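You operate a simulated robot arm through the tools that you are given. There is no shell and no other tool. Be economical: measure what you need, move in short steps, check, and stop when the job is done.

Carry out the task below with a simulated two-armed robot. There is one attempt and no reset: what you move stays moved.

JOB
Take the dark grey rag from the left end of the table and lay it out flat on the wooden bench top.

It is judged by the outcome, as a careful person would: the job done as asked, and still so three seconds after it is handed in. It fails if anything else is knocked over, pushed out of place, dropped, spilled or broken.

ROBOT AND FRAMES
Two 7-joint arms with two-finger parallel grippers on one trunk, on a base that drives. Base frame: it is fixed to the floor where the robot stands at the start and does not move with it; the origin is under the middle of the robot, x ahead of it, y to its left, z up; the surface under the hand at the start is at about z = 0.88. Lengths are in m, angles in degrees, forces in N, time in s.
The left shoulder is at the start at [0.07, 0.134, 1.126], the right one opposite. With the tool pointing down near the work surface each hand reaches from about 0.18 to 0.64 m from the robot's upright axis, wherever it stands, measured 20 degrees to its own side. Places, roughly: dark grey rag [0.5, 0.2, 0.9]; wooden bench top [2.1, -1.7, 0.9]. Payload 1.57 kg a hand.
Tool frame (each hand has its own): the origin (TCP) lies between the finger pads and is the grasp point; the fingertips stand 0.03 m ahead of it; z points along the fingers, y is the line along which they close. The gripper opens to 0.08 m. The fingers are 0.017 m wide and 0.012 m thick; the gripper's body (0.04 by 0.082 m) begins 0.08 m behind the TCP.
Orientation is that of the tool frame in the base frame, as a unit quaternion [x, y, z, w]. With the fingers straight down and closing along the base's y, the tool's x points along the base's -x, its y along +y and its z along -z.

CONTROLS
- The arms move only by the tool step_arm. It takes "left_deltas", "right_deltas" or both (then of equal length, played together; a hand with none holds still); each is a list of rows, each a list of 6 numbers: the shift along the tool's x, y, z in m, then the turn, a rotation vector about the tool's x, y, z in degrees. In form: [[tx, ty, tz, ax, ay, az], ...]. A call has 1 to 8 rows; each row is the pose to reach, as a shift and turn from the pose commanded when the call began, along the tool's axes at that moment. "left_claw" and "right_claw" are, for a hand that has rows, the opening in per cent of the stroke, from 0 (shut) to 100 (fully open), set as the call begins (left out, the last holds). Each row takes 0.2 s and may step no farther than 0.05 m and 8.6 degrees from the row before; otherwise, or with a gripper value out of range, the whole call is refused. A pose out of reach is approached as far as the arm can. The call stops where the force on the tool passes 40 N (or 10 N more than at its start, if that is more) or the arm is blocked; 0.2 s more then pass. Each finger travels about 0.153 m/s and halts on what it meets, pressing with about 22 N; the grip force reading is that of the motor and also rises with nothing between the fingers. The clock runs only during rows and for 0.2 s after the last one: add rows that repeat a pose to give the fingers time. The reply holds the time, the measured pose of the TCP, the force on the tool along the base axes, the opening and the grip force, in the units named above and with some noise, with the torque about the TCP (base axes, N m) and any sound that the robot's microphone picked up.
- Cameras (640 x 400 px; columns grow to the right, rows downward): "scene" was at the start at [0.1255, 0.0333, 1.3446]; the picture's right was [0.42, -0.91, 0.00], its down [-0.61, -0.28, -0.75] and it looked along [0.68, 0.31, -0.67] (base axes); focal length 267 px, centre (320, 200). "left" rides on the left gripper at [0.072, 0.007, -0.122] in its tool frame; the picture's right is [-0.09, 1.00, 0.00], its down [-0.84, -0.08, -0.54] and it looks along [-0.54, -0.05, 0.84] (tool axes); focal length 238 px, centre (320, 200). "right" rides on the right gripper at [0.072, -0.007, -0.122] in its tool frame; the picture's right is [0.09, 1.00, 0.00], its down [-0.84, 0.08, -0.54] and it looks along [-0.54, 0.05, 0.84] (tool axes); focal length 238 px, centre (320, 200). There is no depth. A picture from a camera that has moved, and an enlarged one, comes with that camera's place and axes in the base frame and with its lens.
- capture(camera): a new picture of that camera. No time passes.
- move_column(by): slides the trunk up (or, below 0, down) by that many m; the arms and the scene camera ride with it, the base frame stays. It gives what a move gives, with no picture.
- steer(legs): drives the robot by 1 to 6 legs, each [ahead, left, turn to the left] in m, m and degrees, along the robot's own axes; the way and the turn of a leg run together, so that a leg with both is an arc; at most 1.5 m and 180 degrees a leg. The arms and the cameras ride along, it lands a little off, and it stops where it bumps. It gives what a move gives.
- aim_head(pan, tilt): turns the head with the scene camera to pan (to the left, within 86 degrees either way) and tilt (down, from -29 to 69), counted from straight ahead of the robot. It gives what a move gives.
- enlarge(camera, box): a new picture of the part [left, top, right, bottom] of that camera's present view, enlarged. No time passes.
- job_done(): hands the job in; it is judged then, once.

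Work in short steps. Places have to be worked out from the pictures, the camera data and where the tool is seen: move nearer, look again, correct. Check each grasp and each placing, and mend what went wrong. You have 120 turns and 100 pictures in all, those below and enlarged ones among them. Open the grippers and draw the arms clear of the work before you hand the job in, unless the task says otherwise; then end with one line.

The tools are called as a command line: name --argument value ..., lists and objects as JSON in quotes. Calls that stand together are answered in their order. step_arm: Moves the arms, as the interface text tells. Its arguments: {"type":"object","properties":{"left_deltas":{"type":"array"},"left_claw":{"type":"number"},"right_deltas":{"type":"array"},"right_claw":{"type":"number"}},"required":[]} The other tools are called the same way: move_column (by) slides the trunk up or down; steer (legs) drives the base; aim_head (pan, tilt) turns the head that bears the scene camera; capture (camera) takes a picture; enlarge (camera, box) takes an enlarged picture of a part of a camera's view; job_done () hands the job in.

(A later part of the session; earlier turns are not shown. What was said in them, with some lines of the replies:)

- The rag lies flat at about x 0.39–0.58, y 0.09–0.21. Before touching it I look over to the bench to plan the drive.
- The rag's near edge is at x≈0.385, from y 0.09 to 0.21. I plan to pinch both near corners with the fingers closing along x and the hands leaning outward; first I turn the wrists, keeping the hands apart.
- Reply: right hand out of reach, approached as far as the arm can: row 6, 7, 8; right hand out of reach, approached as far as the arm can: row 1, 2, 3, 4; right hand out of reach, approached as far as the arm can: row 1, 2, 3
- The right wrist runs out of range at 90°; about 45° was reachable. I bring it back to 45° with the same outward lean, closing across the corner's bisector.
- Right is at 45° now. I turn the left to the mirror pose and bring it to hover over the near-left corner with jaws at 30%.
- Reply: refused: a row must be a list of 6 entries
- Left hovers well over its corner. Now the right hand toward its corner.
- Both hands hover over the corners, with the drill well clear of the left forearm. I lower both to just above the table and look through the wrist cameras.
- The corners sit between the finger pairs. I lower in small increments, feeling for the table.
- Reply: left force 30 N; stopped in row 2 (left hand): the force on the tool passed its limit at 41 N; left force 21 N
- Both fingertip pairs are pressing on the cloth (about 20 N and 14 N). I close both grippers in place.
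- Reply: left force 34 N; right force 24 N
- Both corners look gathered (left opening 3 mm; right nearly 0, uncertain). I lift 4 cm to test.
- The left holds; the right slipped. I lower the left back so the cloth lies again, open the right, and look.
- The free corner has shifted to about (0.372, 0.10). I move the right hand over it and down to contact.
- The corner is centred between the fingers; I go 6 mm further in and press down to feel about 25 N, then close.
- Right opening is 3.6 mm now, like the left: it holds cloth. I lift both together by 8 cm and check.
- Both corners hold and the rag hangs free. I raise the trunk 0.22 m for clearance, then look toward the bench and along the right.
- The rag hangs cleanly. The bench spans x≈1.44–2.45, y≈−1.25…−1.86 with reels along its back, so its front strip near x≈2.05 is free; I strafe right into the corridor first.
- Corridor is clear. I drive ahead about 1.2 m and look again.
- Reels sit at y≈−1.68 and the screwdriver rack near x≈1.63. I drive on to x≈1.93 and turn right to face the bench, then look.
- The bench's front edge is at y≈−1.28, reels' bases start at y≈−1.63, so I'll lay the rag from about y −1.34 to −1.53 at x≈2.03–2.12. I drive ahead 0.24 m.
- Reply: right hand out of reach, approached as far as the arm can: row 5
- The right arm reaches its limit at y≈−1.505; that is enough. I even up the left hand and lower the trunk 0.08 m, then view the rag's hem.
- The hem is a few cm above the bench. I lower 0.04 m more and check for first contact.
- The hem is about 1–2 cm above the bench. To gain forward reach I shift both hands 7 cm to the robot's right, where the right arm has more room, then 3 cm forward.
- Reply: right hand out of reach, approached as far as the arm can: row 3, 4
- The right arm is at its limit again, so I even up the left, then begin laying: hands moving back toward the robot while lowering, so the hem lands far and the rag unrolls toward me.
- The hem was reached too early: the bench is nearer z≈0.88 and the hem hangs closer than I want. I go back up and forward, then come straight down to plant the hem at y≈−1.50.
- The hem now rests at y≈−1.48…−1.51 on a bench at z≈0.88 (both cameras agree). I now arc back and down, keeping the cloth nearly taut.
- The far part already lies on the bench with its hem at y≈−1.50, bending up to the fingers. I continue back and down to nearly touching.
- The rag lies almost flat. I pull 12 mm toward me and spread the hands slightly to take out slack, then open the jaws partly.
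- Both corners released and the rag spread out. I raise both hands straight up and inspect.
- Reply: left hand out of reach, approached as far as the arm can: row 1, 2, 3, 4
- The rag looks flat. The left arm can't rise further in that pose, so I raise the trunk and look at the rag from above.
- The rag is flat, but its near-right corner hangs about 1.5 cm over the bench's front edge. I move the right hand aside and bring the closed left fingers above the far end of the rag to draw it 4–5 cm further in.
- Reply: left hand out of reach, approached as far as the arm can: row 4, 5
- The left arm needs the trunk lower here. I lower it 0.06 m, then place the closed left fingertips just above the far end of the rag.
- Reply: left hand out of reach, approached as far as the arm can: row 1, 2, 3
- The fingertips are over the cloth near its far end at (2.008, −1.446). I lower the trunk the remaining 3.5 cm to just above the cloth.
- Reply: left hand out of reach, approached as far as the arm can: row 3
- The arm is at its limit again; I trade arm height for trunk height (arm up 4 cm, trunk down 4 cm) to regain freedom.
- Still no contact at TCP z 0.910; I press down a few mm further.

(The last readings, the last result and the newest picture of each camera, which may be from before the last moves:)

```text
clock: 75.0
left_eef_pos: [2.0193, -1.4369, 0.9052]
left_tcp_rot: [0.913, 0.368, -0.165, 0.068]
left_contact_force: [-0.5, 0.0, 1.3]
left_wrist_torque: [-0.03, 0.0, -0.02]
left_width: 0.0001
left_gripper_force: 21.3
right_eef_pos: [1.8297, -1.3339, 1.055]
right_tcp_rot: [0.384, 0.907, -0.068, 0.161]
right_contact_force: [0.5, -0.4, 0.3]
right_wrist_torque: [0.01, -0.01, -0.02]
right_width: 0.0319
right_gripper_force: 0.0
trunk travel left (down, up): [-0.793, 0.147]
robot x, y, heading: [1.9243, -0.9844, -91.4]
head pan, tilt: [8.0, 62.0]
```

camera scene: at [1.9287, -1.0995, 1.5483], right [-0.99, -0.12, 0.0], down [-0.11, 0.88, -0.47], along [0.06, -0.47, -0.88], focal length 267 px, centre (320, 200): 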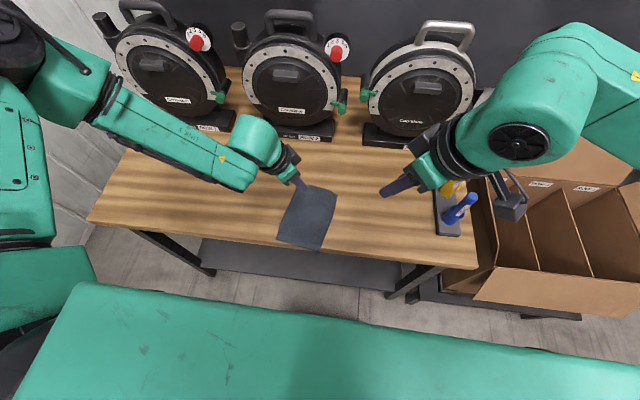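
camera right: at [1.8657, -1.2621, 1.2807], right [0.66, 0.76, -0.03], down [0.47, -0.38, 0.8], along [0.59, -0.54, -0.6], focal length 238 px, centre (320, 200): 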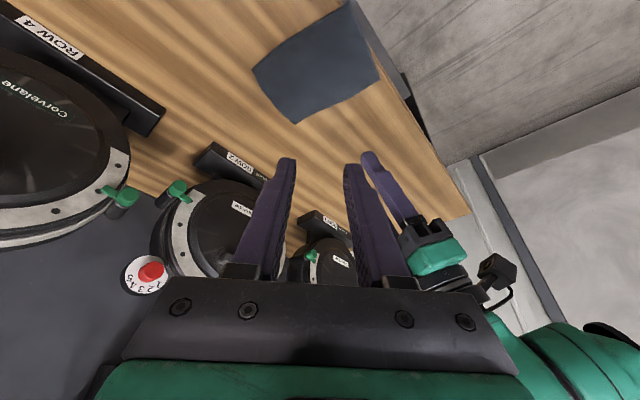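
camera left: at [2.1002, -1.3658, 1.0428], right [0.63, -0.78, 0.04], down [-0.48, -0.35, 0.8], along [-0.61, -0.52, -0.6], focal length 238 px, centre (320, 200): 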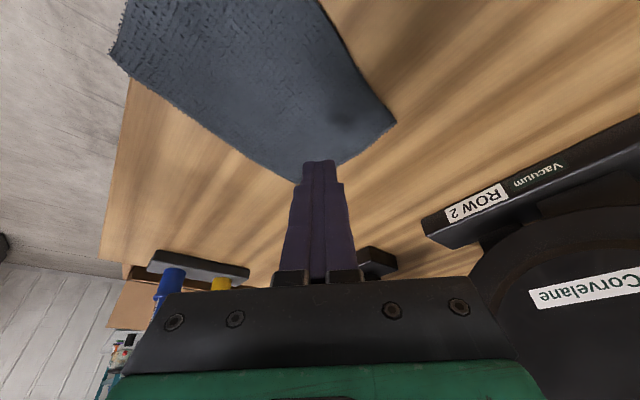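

Light contact at 0.905. I press a bit more (aiming for ~8 N) and drag 4.5 cm away from me.

step_arm --left_deltas '[[0.0007, 0, 0.0019, 0, 0, 0], [-0.006, 0.0071, 0.0043, 0, 0, 0], [-0.0126, 0.0141, 0.0067, 0, 0, 0], [-0.0192, 0.0212, 0.0092, 0, 0, 0], [-0.0259, 0.0283, 0.0116, 0, 0, 0], [-0.0292, 0.0318, 0.0128, 0, 0, 0]]'

enlarge --camera "scene" --box '[230, 140, 390, 250]'

```text
clock: 76.4
left_eef_pos: [2.0189, -1.4815, 0.9042]
left_tcp_rot: [0.912, 0.369, -0.165, 0.068]
left_contact_force: [-0.4, -0.6, 0.1]
left_wrist_torque: [0.0, 0.01, 0.0]
left_width: 0.0003
left_gripper_force: 20.9
right_eef_pos: [1.8298, -1.3338, 1.0543]
right_tcp_rot: [0.384, 0.907, -0.068, 0.162]
right_contact_force: [0.3, -0.3, -1.0]
right_wrist_torque: [-0.02, 0.01, 0.01]
right_width: 0.0321
right_gripper_force: 0.0
trunk travel left (down, up): [-0.793, 0.147]
robot x, y, heading: [1.9238, -0.9867, -91.1]
head pan, tilt: [8.0, 62.0]
```

```text
3.64 times, centred on (310, 195) of scene
camera zoom: at [1.9285, -1.0997, 1.4113], right [-0.99, -0.12, 0.0], down [-0.11, 0.88, -0.47], along [0.06, -0.47, -0.88], focal length 970 px, centre (356, 218)
```

zoom: 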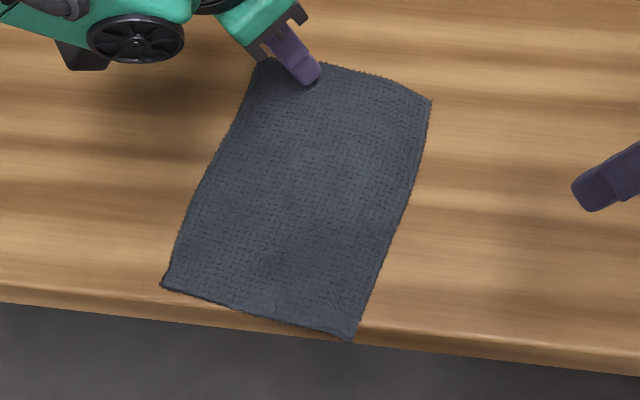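

It moved a little on the left but pressure was too light. I lift, go back 4 cm, and press harder.

step_arm --left_deltas '[[-0.0034, 0, -0.0094, 0, 0, 0], [0.0232, -0.0283, -0.0191, 0, 0, 0], [0.0266, -0.0283, -0.0097, 0, 0, 0], [0.0278, -0.0283, -0.0065, 0, 0, 0], [0.0278, -0.0283, -0.0065, 0, 0, 0]]'

step_arm --left_deltas '[[0.0007, 0, 0.0019, 0, 0, 0], [0.0014, 0, 0.0038, 0, 0, 0]]'

```text
clock: 77.6
left_eef_pos: [2.0196, -1.4409, 0.8987]
left_tcp_rot: [0.912, 0.369, -0.165, 0.069]
left_contact_force: [0.0, 0.5, 0.4]
left_wrist_torque: [0.0, 0.02, 0.04]
left_width: 0.0
left_gripper_force: 21.6
right_eef_pos: [1.8293, -1.333, 1.0555]
right_tcp_rot: [0.384, 0.906, -0.069, 0.162]
right_contact_force: [-0.2, 0.1, -0.3]
right_wrist_torque: [-0.03, 0.03, 0.0]
right_width: 0.0321
right_gripper_force: 0.0
trunk travel left (down, up): [-0.793, 0.147]
robot x, y, heading: [1.9236, -0.9855, -90.8]
head pan, tilt: [8.0, 62.0]
```

```text
clock: 78.2
left_eef_pos: [2.019, -1.4415, 0.8957]
left_tcp_rot: [0.913, 0.368, -0.165, 0.069]
left_contact_force: [0.7, 0.4, 1.7]
left_wrist_torque: [-0.03, 0.02, 0.0]
left_width: 0.0
left_gripper_force: 21.4
right_eef_pos: [1.8296, -1.3335, 1.0549]
right_tcp_rot: [0.384, 0.907, -0.068, 0.162]
right_contact_force: [1.0, 0.1, 0.3]
right_wrist_torque: [0.02, 0.03, 0.02]
right_width: 0.0322
right_gripper_force: 0.1
trunk travel left (down, up): [-0.793, 0.147]
robot x, y, heading: [1.92, -0.9846, -90.6]
head pan, tilt: [8.0, 62.0]
```

Bench surface is a bit lower than thought (~0.867). I keep pressing in small steps.

step_arm --left_deltas '[[0.0007, 0, 0.0019, 0, 0, 0], [0.0014, 0, 0.0038, 0, 0, 0]]'

```text
clock: 78.8
left_eef_pos: [2.0185, -1.4404, 0.8927]
left_tcp_rot: [0.912, 0.367, -0.166, 0.071]
left_contact_force: [1.5, 0.0, 19.8]
left_wrist_torque: [-0.04, 0.02, -0.02]
left_width: 0.0
left_gripper_force: 21.0
right_eef_pos: [1.8293, -1.3322, 1.0557]
right_tcp_rot: [0.384, 0.906, -0.069, 0.163]
right_contact_force: [-0.1, 0.7, 0.0]
right_wrist_torque: [0.02, 0.0, -0.01]
right_width: 0.0322
right_gripper_force: 0.0
trunk travel left (down, up): [-0.793, 0.147]
robot x, y, heading: [1.9232, -0.9847, -90.8]
head pan, tilt: [8.0, 62.0]
```

Firm contact now (20 N). I drag 4.5 cm away.

step_arm --left_deltas '[[-0.0066, 0.0071, 0.0024, 0, 0, 0], [-0.0133, 0.0141, 0.0048, 0, 0, 0], [-0.0199, 0.0212, 0.0073, 0, 0, 0], [-0.0266, 0.0283, 0.0097, 0, 0, 0], [-0.0299, 0.0318, 0.0109, 0, 0, 0]]'

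enlarge --camera "scene" --box '[230, 140, 390, 250]'

```text
clock: 80.0
left_eef_pos: [2.0234, -1.4779, 0.8969]
left_tcp_rot: [0.913, 0.368, -0.164, 0.067]
left_contact_force: [0.5, 0.6, 0.3]
left_wrist_torque: [0.01, -0.02, 0.02]
left_width: 0.0
left_gripper_force: 21.4
left hand out of reach, approached as far as the arm can: row 3, 4, 5
right_eef_pos: [1.8303, -1.3332, 1.0545]
right_tcp_rot: [0.384, 0.907, -0.069, 0.162]
right_contact_force: [0.1, -0.3, -0.5]
right_wrist_torque: [0.01, 0.0, 0.04]
right_width: 0.0322
right_gripper_force: 0.1
trunk travel left (down, up): [-0.793, 0.147]
robot x, y, heading: [1.9237, -0.9835, -90.9]
head pan, tilt: [8.0, 62.0]
```

```text
3.64 times, centred on (310, 195) of scene
camera zoom: at [1.9284, -1.0995, 1.4112], right [-0.99, -0.12, 0.0], down [-0.11, 0.88, -0.47], along [0.06, -0.47, -0.88], focal length 970 px, centre (356, 218)
```

zoom: 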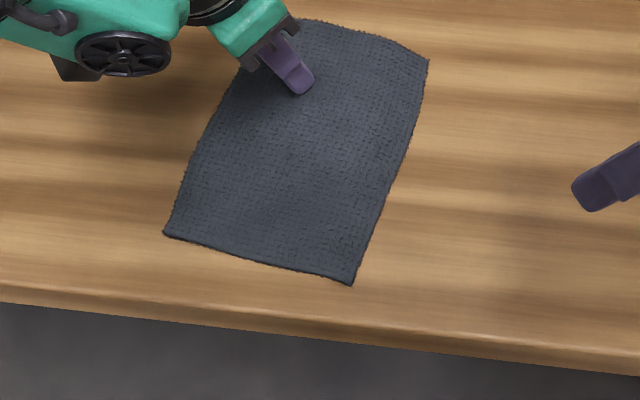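

The whole rag now lies flat on the bench, clear of the front edge. I lift the left hand, raise the trunk and check.

step_arm --left_deltas '[[-0.0068, 0, -0.0188, 0, 0, 0], [-0.0137, 0, -0.0376, 0, 0, 0], [-0.0205, 0, -0.0564, 0, 0, 0]]'

move_column --by 0.14

steer --legs '[[-0.25, 0, 0]]'

step_arm --left_deltas '[[0, 0, 0, 0, 0, 0], [0, 0, 0, 0, 0, 0]]' --right_deltas '[[0, 0, 0, 0, 0, 0], [0, 0, 0, 0, 0, 0]]' --left_claw 100 --right_claw 100

aim_head --pan 5 --tilt 45

capture --camera "scene"

```text
clock: 80.8
left_eef_pos: [2.0242, -1.4772, 0.9587]
left_tcp_rot: [0.912, 0.369, -0.164, 0.068]
left_contact_force: [1.4, -0.3, 0.0]
left_wrist_torque: [-0.02, 0.01, 0.0]
left_width: 0.0
left_gripper_force: 21.3
right_eef_pos: [1.8298, -1.3324, 1.0545]
right_tcp_rot: [0.384, 0.906, -0.069, 0.162]
right_contact_force: [-0.6, -0.3, -0.7]
right_wrist_torque: [0.01, 0.0, -0.01]
right_width: 0.032
right_gripper_force: 0.0
trunk travel left (down, up): [-0.793, 0.147]
robot x, y, heading: [1.9219, -0.9857, -90.9]
head pan, tilt: [8.0, 62.0]
```

```text
clock: 82.5
left_eef_pos: [2.0249, -1.4778, 1.0978]
left_tcp_rot: [0.913, 0.368, -0.165, 0.067]
left_contact_force: [0.7, 0.9, 0.9]
left_wrist_torque: [-0.01, -0.01, 0.0]
left_width: 0.0002
left_gripper_force: 21.1
right_eef_pos: [1.8295, -1.3343, 1.1944]
right_tcp_rot: [0.384, 0.906, -0.069, 0.162]
right_contact_force: [0.0, -0.6, -0.6]
right_wrist_torque: [0.0, -0.02, 0.01]
right_width: 0.0321
right_gripper_force: 0.0
trunk travel left (down, up): [-0.933, 0.007]
robot x, y, heading: [1.9209, -0.982, -91.0]
head pan, tilt: [8.0, 62.0]
```

```text
clock: 84.3
left_eef_pos: [2.0283, -1.2353, 1.0973]
left_tcp_rot: [0.913, 0.368, -0.164, 0.067]
left_contact_force: [-0.9, 0.3, 0.1]
left_wrist_torque: [0.01, -0.01, 0.0]
left_width: 0.0001
left_gripper_force: 21.7
right_eef_pos: [1.8342, -1.0903, 1.193]
right_tcp_rot: [0.385, 0.906, -0.067, 0.161]
right_contact_force: [0.2, -0.8, 0.1]
right_wrist_torque: [0.02, -0.01, 0.0]
right_width: 0.032
right_gripper_force: 0.1
trunk travel left (down, up): [-0.933, 0.007]
robot x, y, heading: [1.9264, -0.7386, -90.9]
head pan, tilt: [8.0, 62.0]
```

```text
clock: 84.9
left_eef_pos: [2.029, -1.2327, 1.0988]
left_tcp_rot: [0.913, 0.368, -0.165, 0.067]
left_contact_force: [0.5, 0.0, -0.2]
left_wrist_torque: [0.04, 0.01, -0.02]
left_width: 0.0799
left_gripper_force: 0.0
right_eef_pos: [1.8343, -1.0884, 1.194]
right_tcp_rot: [0.384, 0.907, -0.067, 0.161]
right_contact_force: [-0.5, 0.2, 0.9]
right_wrist_torque: [0.03, 0.01, -0.02]
right_width: 0.0799
right_gripper_force: 0.1
trunk travel left (down, up): [-0.933, 0.007]
robot x, y, heading: [1.9251, -0.7352, -91.1]
head pan, tilt: [8.0, 62.0]
```

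```text
clock: 85.7
left_eef_pos: [2.0285, -1.2305, 1.0998]
left_tcp_rot: [0.913, 0.367, -0.165, 0.068]
left_contact_force: [-0.5, -0.4, -0.3]
left_wrist_torque: [0.01, -0.01, 0.0]
left_width: 0.0802
left_gripper_force: 0.0
right_eef_pos: [1.8335, -1.0864, 1.1945]
right_tcp_rot: [0.385, 0.906, -0.068, 0.161]
right_contact_force: [-0.3, 0.3, -0.2]
right_wrist_torque: [0.01, 0.0, 0.0]
right_width: 0.0801
right_gripper_force: 0.0
trunk travel left (down, up): [-0.933, 0.007]
robot x, y, heading: [1.9264, -0.7381, -91.0]
head pan, tilt: [5.0, 45.0]
```

```text
40 pictures are left
camera scene: at [1.9304, -0.8703, 1.573], right [-1.0, -0.07, 0.0], down [-0.05, 0.71, -0.71], along [0.05, -0.7, -0.71], focal length 267 px, centre (320, 200)
```

scene: 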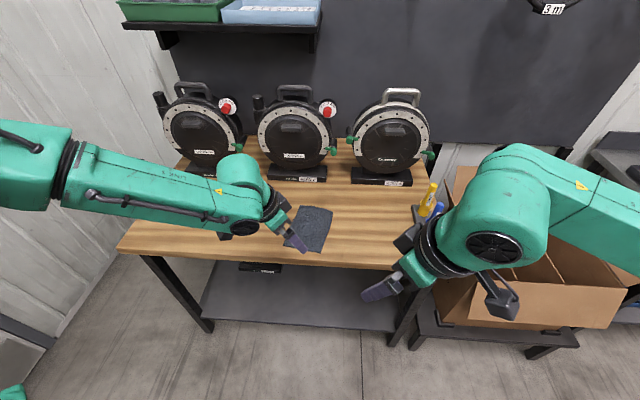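

The rag lies flat on the bench, everything else stands as before, and the arms are clear with grippers open. One close look, then I hand in.

enlarge --camera "scene" --box '[240, 170, 460, 300]'

```text
2.91 times, centred on (350, 235) of scene
camera zoom: at [1.9304, -0.8703, 1.573], right [-1.0, -0.07, 0.0], down [-0.05, 0.71, -0.71], along [0.05, -0.7, -0.71], focal length 776 px, centre (233, 98)
```

zoom: 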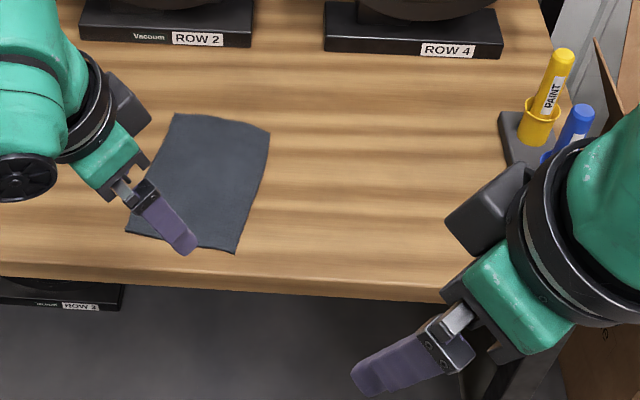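

The rag is flat and wholly on the bench; handing in.

job_done

```text
The job is handed in.
```

The dark grey rag is laid out flat on the wooden bench top, clear of the front edge. Nothing else was disturbed, and the grippers are open with the arms drawn clear.
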